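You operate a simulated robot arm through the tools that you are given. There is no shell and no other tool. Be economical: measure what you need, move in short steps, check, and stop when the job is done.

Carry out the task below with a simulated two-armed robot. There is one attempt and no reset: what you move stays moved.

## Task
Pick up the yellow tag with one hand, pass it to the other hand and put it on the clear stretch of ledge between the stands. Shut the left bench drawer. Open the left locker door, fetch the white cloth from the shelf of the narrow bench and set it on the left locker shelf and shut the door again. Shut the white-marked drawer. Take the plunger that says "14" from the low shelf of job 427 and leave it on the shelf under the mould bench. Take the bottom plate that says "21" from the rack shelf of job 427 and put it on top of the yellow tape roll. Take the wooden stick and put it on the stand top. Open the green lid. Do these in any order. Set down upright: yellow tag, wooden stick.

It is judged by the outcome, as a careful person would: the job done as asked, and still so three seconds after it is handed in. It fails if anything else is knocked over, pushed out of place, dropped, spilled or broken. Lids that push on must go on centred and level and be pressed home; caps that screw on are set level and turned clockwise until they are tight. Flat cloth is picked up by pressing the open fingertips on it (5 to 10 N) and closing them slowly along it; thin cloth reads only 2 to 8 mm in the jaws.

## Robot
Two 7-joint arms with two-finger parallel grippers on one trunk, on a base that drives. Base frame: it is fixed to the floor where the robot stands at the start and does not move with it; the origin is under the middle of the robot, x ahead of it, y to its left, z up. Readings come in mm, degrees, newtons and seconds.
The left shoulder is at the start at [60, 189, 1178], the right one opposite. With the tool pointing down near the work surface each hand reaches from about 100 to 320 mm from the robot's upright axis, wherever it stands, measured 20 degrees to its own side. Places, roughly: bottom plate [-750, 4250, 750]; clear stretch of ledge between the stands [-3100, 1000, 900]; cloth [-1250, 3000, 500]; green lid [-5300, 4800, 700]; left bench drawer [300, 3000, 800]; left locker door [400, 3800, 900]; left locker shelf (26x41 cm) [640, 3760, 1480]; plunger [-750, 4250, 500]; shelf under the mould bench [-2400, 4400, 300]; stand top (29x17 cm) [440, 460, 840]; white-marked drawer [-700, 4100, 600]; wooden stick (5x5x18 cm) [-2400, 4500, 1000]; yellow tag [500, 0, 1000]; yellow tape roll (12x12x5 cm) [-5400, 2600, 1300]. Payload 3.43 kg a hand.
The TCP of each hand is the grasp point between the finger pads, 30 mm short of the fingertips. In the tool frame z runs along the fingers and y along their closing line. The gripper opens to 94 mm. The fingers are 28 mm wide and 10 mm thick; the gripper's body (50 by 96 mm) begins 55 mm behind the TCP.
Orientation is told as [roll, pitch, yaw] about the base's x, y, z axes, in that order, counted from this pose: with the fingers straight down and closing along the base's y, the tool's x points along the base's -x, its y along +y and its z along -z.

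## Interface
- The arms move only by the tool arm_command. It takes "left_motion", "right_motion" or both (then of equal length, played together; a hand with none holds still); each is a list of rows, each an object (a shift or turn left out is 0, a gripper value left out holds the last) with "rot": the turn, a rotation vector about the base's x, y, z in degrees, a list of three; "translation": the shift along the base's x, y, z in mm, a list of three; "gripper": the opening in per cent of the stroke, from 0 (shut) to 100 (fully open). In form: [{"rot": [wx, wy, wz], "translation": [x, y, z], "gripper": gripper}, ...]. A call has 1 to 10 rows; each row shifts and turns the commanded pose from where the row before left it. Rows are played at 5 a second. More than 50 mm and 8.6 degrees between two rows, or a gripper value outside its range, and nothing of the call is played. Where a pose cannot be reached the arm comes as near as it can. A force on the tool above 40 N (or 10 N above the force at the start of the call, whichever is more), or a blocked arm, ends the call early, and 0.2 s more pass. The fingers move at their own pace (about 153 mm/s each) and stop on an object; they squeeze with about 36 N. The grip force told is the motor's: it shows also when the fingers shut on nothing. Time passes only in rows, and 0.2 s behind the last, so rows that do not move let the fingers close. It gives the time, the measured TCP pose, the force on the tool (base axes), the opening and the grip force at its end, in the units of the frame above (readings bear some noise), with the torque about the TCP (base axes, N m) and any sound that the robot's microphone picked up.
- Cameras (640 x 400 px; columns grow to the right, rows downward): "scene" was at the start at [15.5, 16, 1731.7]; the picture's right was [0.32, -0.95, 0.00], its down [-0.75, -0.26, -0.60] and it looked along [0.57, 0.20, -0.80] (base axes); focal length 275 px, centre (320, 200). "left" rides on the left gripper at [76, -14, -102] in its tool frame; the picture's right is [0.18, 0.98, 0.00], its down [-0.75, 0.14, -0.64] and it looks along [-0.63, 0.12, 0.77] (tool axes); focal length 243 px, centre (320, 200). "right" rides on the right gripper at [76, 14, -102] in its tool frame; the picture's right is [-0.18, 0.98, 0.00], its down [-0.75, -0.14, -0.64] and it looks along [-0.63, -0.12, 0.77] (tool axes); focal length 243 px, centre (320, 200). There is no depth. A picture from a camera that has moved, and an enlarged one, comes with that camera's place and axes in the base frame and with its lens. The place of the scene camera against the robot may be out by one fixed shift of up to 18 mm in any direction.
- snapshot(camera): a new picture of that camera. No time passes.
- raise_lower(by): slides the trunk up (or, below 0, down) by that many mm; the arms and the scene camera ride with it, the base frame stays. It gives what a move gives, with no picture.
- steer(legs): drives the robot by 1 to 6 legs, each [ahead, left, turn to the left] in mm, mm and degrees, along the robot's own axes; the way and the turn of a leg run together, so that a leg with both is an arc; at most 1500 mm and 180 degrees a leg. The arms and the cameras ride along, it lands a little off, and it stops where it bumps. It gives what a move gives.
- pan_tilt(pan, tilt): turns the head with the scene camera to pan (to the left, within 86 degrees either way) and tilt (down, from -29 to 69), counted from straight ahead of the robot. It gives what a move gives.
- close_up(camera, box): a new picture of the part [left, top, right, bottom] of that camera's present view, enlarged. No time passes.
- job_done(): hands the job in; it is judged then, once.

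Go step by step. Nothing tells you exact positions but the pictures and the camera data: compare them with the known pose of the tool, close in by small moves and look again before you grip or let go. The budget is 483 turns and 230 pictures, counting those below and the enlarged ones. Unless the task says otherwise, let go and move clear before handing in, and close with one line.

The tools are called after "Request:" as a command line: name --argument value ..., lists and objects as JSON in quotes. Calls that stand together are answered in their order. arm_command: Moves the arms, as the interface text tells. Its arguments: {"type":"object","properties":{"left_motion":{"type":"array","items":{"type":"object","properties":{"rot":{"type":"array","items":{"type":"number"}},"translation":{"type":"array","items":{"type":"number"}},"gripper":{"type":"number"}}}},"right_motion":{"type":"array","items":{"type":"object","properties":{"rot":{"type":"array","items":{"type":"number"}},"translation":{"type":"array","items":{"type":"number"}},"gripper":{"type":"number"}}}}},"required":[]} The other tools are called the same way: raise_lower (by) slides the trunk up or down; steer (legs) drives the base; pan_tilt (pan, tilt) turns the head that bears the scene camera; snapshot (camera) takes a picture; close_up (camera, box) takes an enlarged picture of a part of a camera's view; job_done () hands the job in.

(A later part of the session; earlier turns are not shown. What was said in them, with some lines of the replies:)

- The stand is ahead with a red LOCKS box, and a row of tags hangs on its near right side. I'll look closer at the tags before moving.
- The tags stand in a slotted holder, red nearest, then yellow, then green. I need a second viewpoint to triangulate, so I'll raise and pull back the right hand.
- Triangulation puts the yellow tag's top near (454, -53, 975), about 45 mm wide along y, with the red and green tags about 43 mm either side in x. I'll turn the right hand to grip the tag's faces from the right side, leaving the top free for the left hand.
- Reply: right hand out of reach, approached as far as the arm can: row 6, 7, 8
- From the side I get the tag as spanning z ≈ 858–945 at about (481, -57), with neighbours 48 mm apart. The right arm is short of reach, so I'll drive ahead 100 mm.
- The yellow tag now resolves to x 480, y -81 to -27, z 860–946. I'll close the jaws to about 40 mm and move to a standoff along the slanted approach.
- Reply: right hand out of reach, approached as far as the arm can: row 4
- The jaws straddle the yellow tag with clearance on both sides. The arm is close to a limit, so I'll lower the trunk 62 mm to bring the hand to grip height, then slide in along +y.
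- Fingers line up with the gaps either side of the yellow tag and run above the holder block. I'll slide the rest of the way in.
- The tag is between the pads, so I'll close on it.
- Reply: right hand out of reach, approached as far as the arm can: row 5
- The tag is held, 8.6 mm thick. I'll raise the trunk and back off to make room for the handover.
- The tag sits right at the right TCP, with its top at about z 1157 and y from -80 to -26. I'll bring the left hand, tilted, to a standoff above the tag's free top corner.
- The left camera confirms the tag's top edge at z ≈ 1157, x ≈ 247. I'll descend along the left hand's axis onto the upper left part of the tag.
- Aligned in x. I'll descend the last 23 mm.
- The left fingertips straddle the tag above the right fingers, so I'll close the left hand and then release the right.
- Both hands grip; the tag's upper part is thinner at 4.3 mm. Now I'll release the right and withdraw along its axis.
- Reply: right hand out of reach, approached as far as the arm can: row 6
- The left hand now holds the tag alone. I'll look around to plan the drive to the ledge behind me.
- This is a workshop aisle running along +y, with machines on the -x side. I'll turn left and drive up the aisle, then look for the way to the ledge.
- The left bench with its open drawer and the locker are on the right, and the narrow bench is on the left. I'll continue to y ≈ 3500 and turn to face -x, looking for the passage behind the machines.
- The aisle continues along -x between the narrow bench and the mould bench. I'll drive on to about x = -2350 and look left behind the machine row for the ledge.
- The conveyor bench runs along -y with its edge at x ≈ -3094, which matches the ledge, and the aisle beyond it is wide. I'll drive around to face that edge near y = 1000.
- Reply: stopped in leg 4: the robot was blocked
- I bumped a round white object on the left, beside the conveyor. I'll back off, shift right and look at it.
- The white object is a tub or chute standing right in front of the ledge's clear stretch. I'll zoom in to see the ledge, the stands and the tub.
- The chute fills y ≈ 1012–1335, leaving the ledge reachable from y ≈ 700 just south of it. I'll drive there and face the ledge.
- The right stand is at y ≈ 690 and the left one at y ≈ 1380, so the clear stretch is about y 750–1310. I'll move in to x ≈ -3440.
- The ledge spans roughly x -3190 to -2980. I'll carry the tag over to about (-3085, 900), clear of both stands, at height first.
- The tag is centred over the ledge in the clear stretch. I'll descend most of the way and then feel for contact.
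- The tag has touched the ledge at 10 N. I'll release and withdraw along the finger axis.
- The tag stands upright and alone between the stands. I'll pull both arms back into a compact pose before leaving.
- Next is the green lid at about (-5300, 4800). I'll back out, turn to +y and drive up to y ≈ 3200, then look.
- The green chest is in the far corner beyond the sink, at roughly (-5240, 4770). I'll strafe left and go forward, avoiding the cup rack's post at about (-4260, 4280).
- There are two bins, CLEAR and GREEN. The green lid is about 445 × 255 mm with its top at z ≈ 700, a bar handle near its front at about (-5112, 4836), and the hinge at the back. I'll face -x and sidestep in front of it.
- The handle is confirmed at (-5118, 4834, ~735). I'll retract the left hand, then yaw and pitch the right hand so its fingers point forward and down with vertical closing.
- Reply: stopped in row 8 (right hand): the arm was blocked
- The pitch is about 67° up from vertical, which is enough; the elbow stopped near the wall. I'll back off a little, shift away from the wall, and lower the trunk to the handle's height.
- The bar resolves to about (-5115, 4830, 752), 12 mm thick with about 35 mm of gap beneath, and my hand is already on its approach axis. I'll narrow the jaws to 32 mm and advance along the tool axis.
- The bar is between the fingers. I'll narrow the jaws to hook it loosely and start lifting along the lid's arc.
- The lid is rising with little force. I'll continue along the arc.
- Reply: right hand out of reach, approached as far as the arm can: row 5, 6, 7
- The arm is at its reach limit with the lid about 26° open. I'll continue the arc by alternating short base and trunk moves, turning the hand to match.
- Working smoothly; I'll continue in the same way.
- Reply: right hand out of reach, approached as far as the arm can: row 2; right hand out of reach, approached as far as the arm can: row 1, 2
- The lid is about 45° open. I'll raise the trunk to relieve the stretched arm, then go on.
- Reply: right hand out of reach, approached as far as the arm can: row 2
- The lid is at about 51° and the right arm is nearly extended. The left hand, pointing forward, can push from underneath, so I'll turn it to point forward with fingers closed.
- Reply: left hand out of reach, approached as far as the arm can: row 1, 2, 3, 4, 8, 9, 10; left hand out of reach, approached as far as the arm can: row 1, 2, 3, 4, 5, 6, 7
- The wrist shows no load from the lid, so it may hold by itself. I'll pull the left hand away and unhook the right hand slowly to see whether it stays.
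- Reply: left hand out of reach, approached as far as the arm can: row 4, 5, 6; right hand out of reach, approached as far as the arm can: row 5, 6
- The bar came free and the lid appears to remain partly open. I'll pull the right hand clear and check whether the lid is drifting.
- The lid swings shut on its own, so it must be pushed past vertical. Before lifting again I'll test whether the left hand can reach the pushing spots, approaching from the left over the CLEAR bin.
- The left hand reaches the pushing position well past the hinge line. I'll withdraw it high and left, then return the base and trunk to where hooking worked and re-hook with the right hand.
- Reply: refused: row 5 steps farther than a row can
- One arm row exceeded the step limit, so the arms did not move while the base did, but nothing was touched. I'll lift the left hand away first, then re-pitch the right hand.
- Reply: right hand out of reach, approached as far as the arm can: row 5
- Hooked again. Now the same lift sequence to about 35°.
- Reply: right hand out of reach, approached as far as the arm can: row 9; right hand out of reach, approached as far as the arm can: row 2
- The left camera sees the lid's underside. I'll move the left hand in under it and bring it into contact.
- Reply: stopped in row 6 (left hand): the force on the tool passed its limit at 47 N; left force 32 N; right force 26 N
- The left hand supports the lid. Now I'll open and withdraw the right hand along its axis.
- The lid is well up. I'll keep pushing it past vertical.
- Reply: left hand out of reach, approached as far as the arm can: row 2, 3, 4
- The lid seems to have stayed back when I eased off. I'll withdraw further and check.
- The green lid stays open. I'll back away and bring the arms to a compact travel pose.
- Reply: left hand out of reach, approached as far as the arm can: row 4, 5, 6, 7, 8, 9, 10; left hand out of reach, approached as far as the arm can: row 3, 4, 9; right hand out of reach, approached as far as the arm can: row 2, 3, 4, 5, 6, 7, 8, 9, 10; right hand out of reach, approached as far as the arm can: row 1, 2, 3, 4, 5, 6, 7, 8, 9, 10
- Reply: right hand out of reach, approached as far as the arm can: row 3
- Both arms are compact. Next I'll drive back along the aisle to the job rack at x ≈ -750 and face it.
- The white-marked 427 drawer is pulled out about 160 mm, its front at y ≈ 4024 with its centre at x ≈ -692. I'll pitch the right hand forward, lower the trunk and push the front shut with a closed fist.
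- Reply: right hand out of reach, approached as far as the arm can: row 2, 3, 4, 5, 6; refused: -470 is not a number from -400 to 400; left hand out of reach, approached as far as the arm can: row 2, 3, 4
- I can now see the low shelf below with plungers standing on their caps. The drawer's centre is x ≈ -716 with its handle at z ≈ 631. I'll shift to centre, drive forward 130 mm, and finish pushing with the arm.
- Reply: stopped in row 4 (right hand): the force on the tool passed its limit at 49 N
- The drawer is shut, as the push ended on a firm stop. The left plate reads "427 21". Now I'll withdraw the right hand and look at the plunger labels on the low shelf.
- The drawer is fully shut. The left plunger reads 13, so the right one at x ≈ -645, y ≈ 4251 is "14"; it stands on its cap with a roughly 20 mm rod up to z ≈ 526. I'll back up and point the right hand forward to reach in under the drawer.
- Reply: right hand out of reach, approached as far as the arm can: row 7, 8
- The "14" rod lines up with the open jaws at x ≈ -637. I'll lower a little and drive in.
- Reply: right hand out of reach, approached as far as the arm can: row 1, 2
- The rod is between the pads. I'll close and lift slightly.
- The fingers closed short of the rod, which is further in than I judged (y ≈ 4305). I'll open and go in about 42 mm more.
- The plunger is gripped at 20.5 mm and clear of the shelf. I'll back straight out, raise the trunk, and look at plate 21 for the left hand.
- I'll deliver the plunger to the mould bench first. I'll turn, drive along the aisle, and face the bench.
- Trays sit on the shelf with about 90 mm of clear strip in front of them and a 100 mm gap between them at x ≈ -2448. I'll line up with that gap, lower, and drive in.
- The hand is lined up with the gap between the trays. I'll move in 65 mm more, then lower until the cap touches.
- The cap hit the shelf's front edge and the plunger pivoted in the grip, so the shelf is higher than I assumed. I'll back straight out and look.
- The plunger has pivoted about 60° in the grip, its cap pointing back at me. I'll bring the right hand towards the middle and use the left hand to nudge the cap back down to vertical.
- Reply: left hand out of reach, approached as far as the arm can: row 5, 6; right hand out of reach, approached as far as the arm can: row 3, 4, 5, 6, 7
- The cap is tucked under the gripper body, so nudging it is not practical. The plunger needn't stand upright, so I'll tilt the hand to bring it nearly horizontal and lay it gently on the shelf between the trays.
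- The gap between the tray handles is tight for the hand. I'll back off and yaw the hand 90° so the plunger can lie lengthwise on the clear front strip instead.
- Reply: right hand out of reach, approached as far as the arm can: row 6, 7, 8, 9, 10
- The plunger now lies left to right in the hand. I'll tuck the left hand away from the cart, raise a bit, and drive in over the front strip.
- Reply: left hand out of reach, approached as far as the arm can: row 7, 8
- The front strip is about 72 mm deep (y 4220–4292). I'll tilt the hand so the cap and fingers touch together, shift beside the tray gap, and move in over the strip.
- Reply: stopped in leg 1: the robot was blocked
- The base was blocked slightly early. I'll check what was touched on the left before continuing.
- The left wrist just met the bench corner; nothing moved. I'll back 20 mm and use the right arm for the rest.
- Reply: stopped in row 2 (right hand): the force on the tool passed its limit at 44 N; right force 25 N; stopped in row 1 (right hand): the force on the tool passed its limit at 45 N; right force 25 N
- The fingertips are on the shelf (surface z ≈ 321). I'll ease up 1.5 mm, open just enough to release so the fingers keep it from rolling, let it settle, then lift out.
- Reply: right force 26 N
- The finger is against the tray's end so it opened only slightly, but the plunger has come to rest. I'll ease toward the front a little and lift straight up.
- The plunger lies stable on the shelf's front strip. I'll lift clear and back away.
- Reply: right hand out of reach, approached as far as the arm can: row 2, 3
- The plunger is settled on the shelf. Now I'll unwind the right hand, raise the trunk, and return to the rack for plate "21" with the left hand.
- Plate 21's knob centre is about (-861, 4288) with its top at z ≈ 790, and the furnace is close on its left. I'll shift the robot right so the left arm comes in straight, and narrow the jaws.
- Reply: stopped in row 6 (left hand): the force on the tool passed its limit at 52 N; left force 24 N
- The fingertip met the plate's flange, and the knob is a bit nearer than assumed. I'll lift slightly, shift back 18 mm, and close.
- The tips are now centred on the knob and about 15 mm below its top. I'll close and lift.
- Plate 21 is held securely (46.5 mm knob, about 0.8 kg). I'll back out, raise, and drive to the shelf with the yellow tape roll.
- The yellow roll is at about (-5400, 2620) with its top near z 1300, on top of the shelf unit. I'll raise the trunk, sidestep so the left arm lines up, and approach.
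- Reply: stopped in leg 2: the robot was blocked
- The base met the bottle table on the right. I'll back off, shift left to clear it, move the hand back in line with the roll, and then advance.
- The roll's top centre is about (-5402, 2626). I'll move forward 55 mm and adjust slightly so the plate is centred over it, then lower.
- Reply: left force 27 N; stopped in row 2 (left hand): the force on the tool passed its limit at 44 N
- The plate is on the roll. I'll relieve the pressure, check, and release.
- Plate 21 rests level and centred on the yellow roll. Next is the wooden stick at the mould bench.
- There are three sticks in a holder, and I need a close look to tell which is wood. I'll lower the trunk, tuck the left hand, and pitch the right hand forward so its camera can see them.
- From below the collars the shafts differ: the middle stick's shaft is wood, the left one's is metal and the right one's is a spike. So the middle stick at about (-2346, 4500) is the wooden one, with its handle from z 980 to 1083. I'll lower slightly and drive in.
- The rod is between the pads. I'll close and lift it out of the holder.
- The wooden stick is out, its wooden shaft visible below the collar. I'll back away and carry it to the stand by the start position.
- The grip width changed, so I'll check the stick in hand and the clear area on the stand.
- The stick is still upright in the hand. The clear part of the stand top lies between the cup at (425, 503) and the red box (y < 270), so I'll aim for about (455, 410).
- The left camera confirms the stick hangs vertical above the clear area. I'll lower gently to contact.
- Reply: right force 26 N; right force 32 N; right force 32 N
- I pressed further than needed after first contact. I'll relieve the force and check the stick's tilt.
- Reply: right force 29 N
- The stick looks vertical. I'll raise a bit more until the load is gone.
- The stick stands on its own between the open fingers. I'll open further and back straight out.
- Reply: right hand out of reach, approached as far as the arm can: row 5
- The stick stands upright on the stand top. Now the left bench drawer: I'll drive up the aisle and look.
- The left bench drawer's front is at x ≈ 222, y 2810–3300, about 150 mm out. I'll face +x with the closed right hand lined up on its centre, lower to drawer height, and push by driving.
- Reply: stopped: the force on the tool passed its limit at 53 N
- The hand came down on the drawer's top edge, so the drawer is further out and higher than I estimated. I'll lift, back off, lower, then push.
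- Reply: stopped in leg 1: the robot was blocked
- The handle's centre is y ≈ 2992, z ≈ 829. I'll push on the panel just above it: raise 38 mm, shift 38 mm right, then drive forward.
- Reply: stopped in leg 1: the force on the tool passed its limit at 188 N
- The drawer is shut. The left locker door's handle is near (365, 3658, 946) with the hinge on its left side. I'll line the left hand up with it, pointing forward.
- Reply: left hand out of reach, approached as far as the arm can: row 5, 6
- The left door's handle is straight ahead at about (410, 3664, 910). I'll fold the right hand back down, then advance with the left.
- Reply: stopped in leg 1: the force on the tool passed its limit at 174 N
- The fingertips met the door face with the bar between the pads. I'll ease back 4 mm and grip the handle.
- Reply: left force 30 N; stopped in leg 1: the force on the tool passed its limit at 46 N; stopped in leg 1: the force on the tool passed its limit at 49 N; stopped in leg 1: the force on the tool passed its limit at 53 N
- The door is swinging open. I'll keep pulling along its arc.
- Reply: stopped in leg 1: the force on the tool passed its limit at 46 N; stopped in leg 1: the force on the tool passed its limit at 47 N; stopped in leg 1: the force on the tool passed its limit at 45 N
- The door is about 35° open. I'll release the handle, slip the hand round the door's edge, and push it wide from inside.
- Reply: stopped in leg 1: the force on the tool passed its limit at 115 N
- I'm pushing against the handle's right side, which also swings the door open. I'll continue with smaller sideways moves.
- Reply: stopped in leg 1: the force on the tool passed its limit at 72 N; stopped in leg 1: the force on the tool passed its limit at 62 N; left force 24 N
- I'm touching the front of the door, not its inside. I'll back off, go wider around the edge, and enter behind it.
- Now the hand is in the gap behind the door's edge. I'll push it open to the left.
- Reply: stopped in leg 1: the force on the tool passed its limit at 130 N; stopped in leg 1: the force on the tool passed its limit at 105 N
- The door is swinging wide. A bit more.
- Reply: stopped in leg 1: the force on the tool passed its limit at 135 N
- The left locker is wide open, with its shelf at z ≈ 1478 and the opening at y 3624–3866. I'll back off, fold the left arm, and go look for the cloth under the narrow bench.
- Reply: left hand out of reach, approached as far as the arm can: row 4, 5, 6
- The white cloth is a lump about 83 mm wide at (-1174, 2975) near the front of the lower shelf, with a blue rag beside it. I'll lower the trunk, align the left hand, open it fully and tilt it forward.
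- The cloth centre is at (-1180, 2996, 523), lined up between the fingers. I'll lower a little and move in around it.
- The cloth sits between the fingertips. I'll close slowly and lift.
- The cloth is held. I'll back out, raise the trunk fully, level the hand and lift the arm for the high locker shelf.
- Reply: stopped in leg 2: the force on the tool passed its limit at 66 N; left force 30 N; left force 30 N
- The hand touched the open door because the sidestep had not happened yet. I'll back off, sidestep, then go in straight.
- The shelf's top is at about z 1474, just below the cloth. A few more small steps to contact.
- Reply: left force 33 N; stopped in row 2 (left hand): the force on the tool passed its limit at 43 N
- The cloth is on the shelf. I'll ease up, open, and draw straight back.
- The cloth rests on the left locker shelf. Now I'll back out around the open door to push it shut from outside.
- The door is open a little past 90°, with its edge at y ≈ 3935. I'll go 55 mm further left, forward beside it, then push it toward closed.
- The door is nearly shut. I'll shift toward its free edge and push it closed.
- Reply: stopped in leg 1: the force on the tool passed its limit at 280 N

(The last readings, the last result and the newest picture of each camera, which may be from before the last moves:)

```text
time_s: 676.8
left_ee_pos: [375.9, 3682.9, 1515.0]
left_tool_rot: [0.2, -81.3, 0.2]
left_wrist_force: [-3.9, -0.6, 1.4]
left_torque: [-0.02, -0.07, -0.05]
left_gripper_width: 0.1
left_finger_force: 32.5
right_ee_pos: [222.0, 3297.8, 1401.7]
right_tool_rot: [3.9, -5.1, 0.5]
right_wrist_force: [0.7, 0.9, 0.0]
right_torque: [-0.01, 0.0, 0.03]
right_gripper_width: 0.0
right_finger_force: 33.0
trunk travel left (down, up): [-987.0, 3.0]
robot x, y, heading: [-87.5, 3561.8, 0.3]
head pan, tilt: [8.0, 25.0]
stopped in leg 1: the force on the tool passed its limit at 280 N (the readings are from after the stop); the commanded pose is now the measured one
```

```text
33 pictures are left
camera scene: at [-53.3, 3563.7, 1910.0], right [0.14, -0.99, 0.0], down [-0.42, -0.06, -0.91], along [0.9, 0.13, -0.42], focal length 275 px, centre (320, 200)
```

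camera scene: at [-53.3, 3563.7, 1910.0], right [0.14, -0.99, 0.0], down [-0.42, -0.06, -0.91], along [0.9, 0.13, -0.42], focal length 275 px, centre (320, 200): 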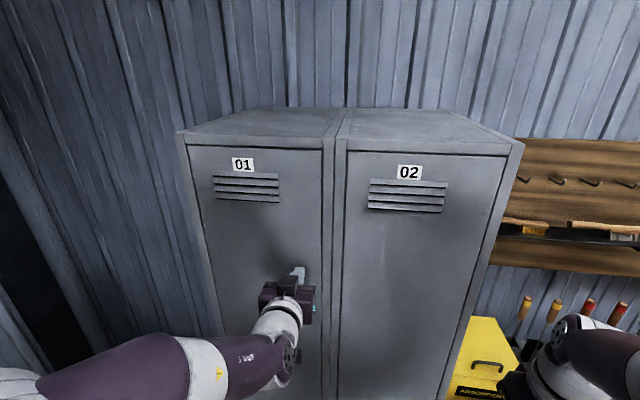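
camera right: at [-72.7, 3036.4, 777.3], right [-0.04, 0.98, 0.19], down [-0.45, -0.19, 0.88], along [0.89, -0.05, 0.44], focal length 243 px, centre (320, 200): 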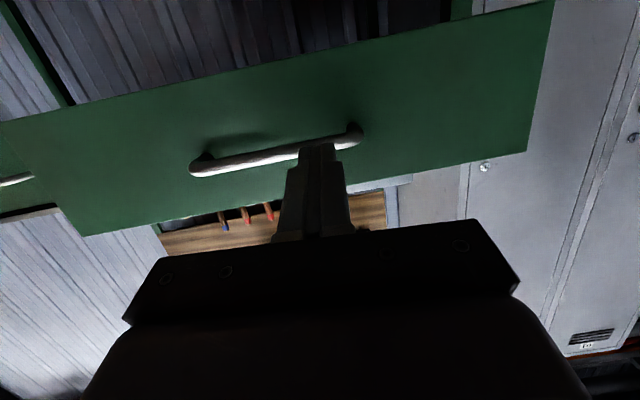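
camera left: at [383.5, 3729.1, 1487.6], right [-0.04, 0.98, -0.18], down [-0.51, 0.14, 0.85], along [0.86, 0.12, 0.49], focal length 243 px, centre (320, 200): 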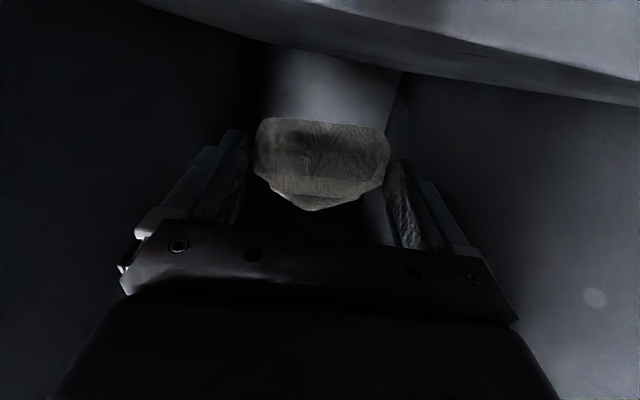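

The left locker door is shut. I'll back off and look over the drawers and bench once more.

Request:
steer --legs '[[-450, 0, 0]]'

Request:
pan_tilt --pan -5 --tilt 38

Request:
snapshot --camera "scene"

Request:
pan_tilt --pan 80 --tilt 38

Request:
snapshot --camera "scene"

Request:
pan_tilt --pan -86 --tilt 25

Request:
snapshot --camera "scene"

```text
time_s: 679.5
left_ee_pos: [-69.7, 3681.2, 1514.7]
left_tool_rot: [0.1, -81.1, 0.7]
left_wrist_force: [0.3, -0.2, -1.1]
left_torque: [0.03, -0.02, -0.02]
left_gripper_width: 0.0
left_finger_force: 32.6
right_ee_pos: [-222.4, 3296.0, 1402.0]
right_tool_rot: [3.9, -5.1, 0.8]
right_wrist_force: [0.6, 0.4, 0.7]
right_torque: [0.0, 0.01, -0.02]
right_gripper_width: 0.0
right_finger_force: 33.0
trunk travel left (down, up): [-987.0, 3.0]
robot x, y, heading: [-539.6, 3557.3, 0.3]
head pan, tilt: [8.0, 25.0]
```

```text
time_s: 680.2
left_ee_pos: [-71.2, 3681.0, 1515.0]
left_tool_rot: [0.1, -81.1, 0.6]
left_wrist_force: [0.2, -0.2, -0.3]
left_torque: [0.02, -0.02, -0.01]
left_gripper_width: 0.2
left_finger_force: 33.3
right_ee_pos: [-225.2, 3297.8, 1402.0]
right_tool_rot: [3.7, -5.1, 0.8]
right_wrist_force: [-0.2, -0.3, -0.2]
right_torque: [-0.01, -0.03, -0.01]
right_gripper_width: 0.0
right_finger_force: 32.5
trunk travel left (down, up): [-987.0, 3.0]
robot x, y, heading: [-539.1, 3552.1, 0.6]
head pan, tilt: [-5.0, 38.0]
```

```text
32 pictures are left
camera scene: at [-505.6, 3540.9, 1889.7], right [-0.08, -1.0, 0.0], down [-0.61, 0.05, -0.79], along [0.79, -0.06, -0.61], focal length 275 px, centre (320, 200)
```

scene: 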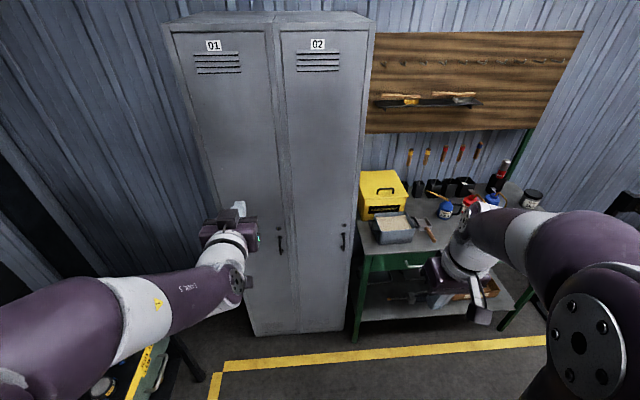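

```text
time_s: 681.8
left_ee_pos: [-71.0, 3681.6, 1515.4]
left_tool_rot: [0.2, -81.1, 0.7]
left_wrist_force: [-0.3, -0.3, -0.8]
left_torque: [-0.01, -0.06, -0.02]
left_gripper_width: 0.0
left_finger_force: 32.6
right_ee_pos: [-224.1, 3296.7, 1402.8]
right_tool_rot: [3.8, -5.1, 0.7]
right_wrist_force: [1.1, 0.4, -0.6]
right_torque: [0.01, 0.0, 0.03]
right_gripper_width: 0.1
right_finger_force: 32.8
trunk travel left (down, up): [-987.0, 3.0]
robot x, y, heading: [-540.2, 3554.0, 0.7]
head pan, tilt: [80.0, 38.0]
```

```text
31 pictures are left
camera scene: at [-576.9, 3632.8, 1889.6], right [0.99, -0.17, 0.0], down [-0.1, -0.61, -0.79], along [0.13, 0.78, -0.62], focal length 275 px, centre (320, 200)
```

scene: 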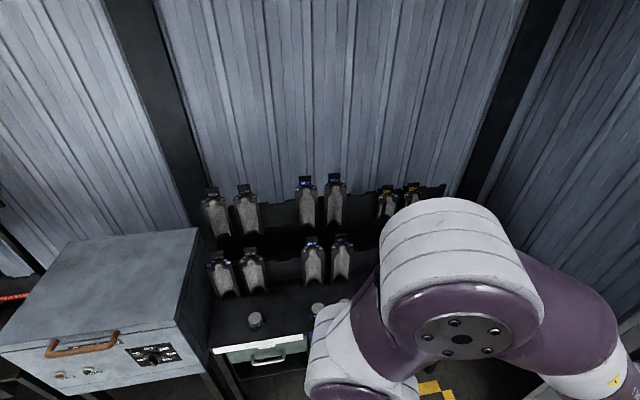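

```text
time_s: 684.4
left_ee_pos: [-71.5, 3681.9, 1515.0]
left_tool_rot: [0.1, -81.3, 0.6]
left_wrist_force: [0.7, 0.7, 0.1]
left_torque: [-0.07, 0.02, 0.01]
left_gripper_width: 0.0
left_finger_force: 33.0
right_ee_pos: [-223.3, 3296.7, 1402.2]
right_tool_rot: [3.7, -5.2, 0.7]
right_wrist_force: [0.0, 0.1, 0.4]
right_torque: [0.01, 0.01, -0.02]
right_gripper_width: 0.2
right_finger_force: 32.3
trunk travel left (down, up): [-987.0, 3.0]
robot x, y, heading: [-538.1, 3553.1, 0.7]
head pan, tilt: [-85.9, 25.0]
```

```text
30 pictures are left
camera scene: at [-583.9, 3455.8, 1909.9], right [-1.0, -0.08, 0.0], down [-0.03, 0.42, -0.91], along [0.07, -0.9, -0.42], focal length 275 px, centre (320, 200)
```

scene: 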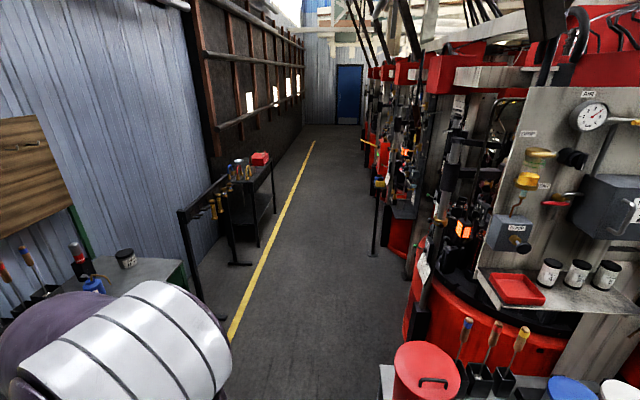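

Request:
close_up --camera "scene" --box '[200, 130, 300, 210]'

Request:
pan_tilt --pan -25 --tilt 45

Request:
snapshot --camera "scene"

```text
5.00 times, centred on (250, 170) of scene
camera zoom: at [-583.9, 3455.8, 1909.9], right [-1.0, -0.08, 0.0], down [-0.03, 0.42, -0.91], along [0.07, -0.9, -0.42], focal length 1373 px, centre (670, 350)
```

zoom: 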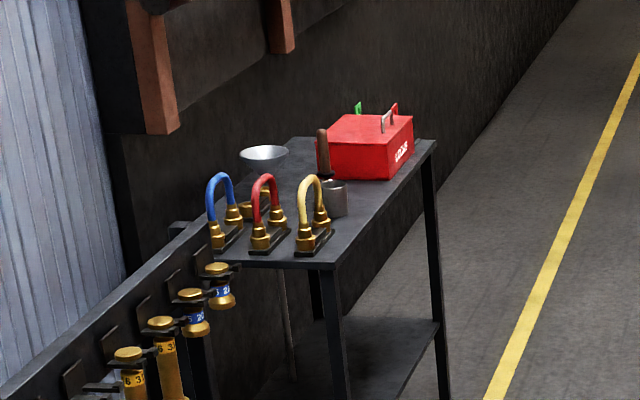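

```text
time_s: 685.7
left_ee_pos: [-71.5, 3680.3, 1515.7]
left_tool_rot: [0.2, -81.2, 0.7]
left_wrist_force: [0.7, 0.4, -0.2]
left_torque: [0.01, -0.02, -0.02]
left_gripper_width: 0.0
left_finger_force: 33.0
right_ee_pos: [-224.3, 3297.3, 1401.3]
right_tool_rot: [3.8, -5.1, 0.8]
right_wrist_force: [0.8, -0.3, 0.6]
right_torque: [0.0, -0.01, 0.0]
right_gripper_width: 0.0
right_finger_force: 33.0
trunk travel left (down, up): [-987.0, 3.0]
robot x, y, heading: [-535.0, 3553.8, 0.3]
head pan, tilt: [-25.0, 45.0]
```

```text
28 pictures are left
camera scene: at [-517.3, 3513.9, 1879.4], right [-0.42, -0.91, 0.0], down [-0.64, 0.29, -0.71], along [0.64, -0.29, -0.71], focal length 275 px, centre (320, 200)
```

scene: 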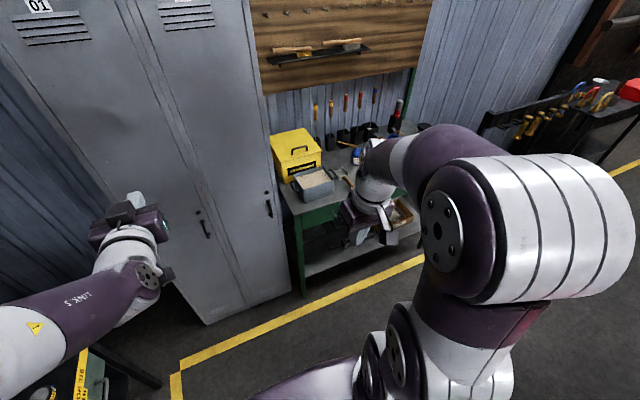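

Everything I could check is in place: the locker and both drawers are shut, the stick is upright on the stand, and the cloth is on the locker shelf. I saw the tag, plate, plunger and green lid in position when I left each of them. Handing the job in.

Request:
job_done

```text
The job is handed in.
```

I finished all eight tasks and handed the job in; the "14" plunger is on the shelf under the mould bench but lying on its side, because it pivoted in the gripper.
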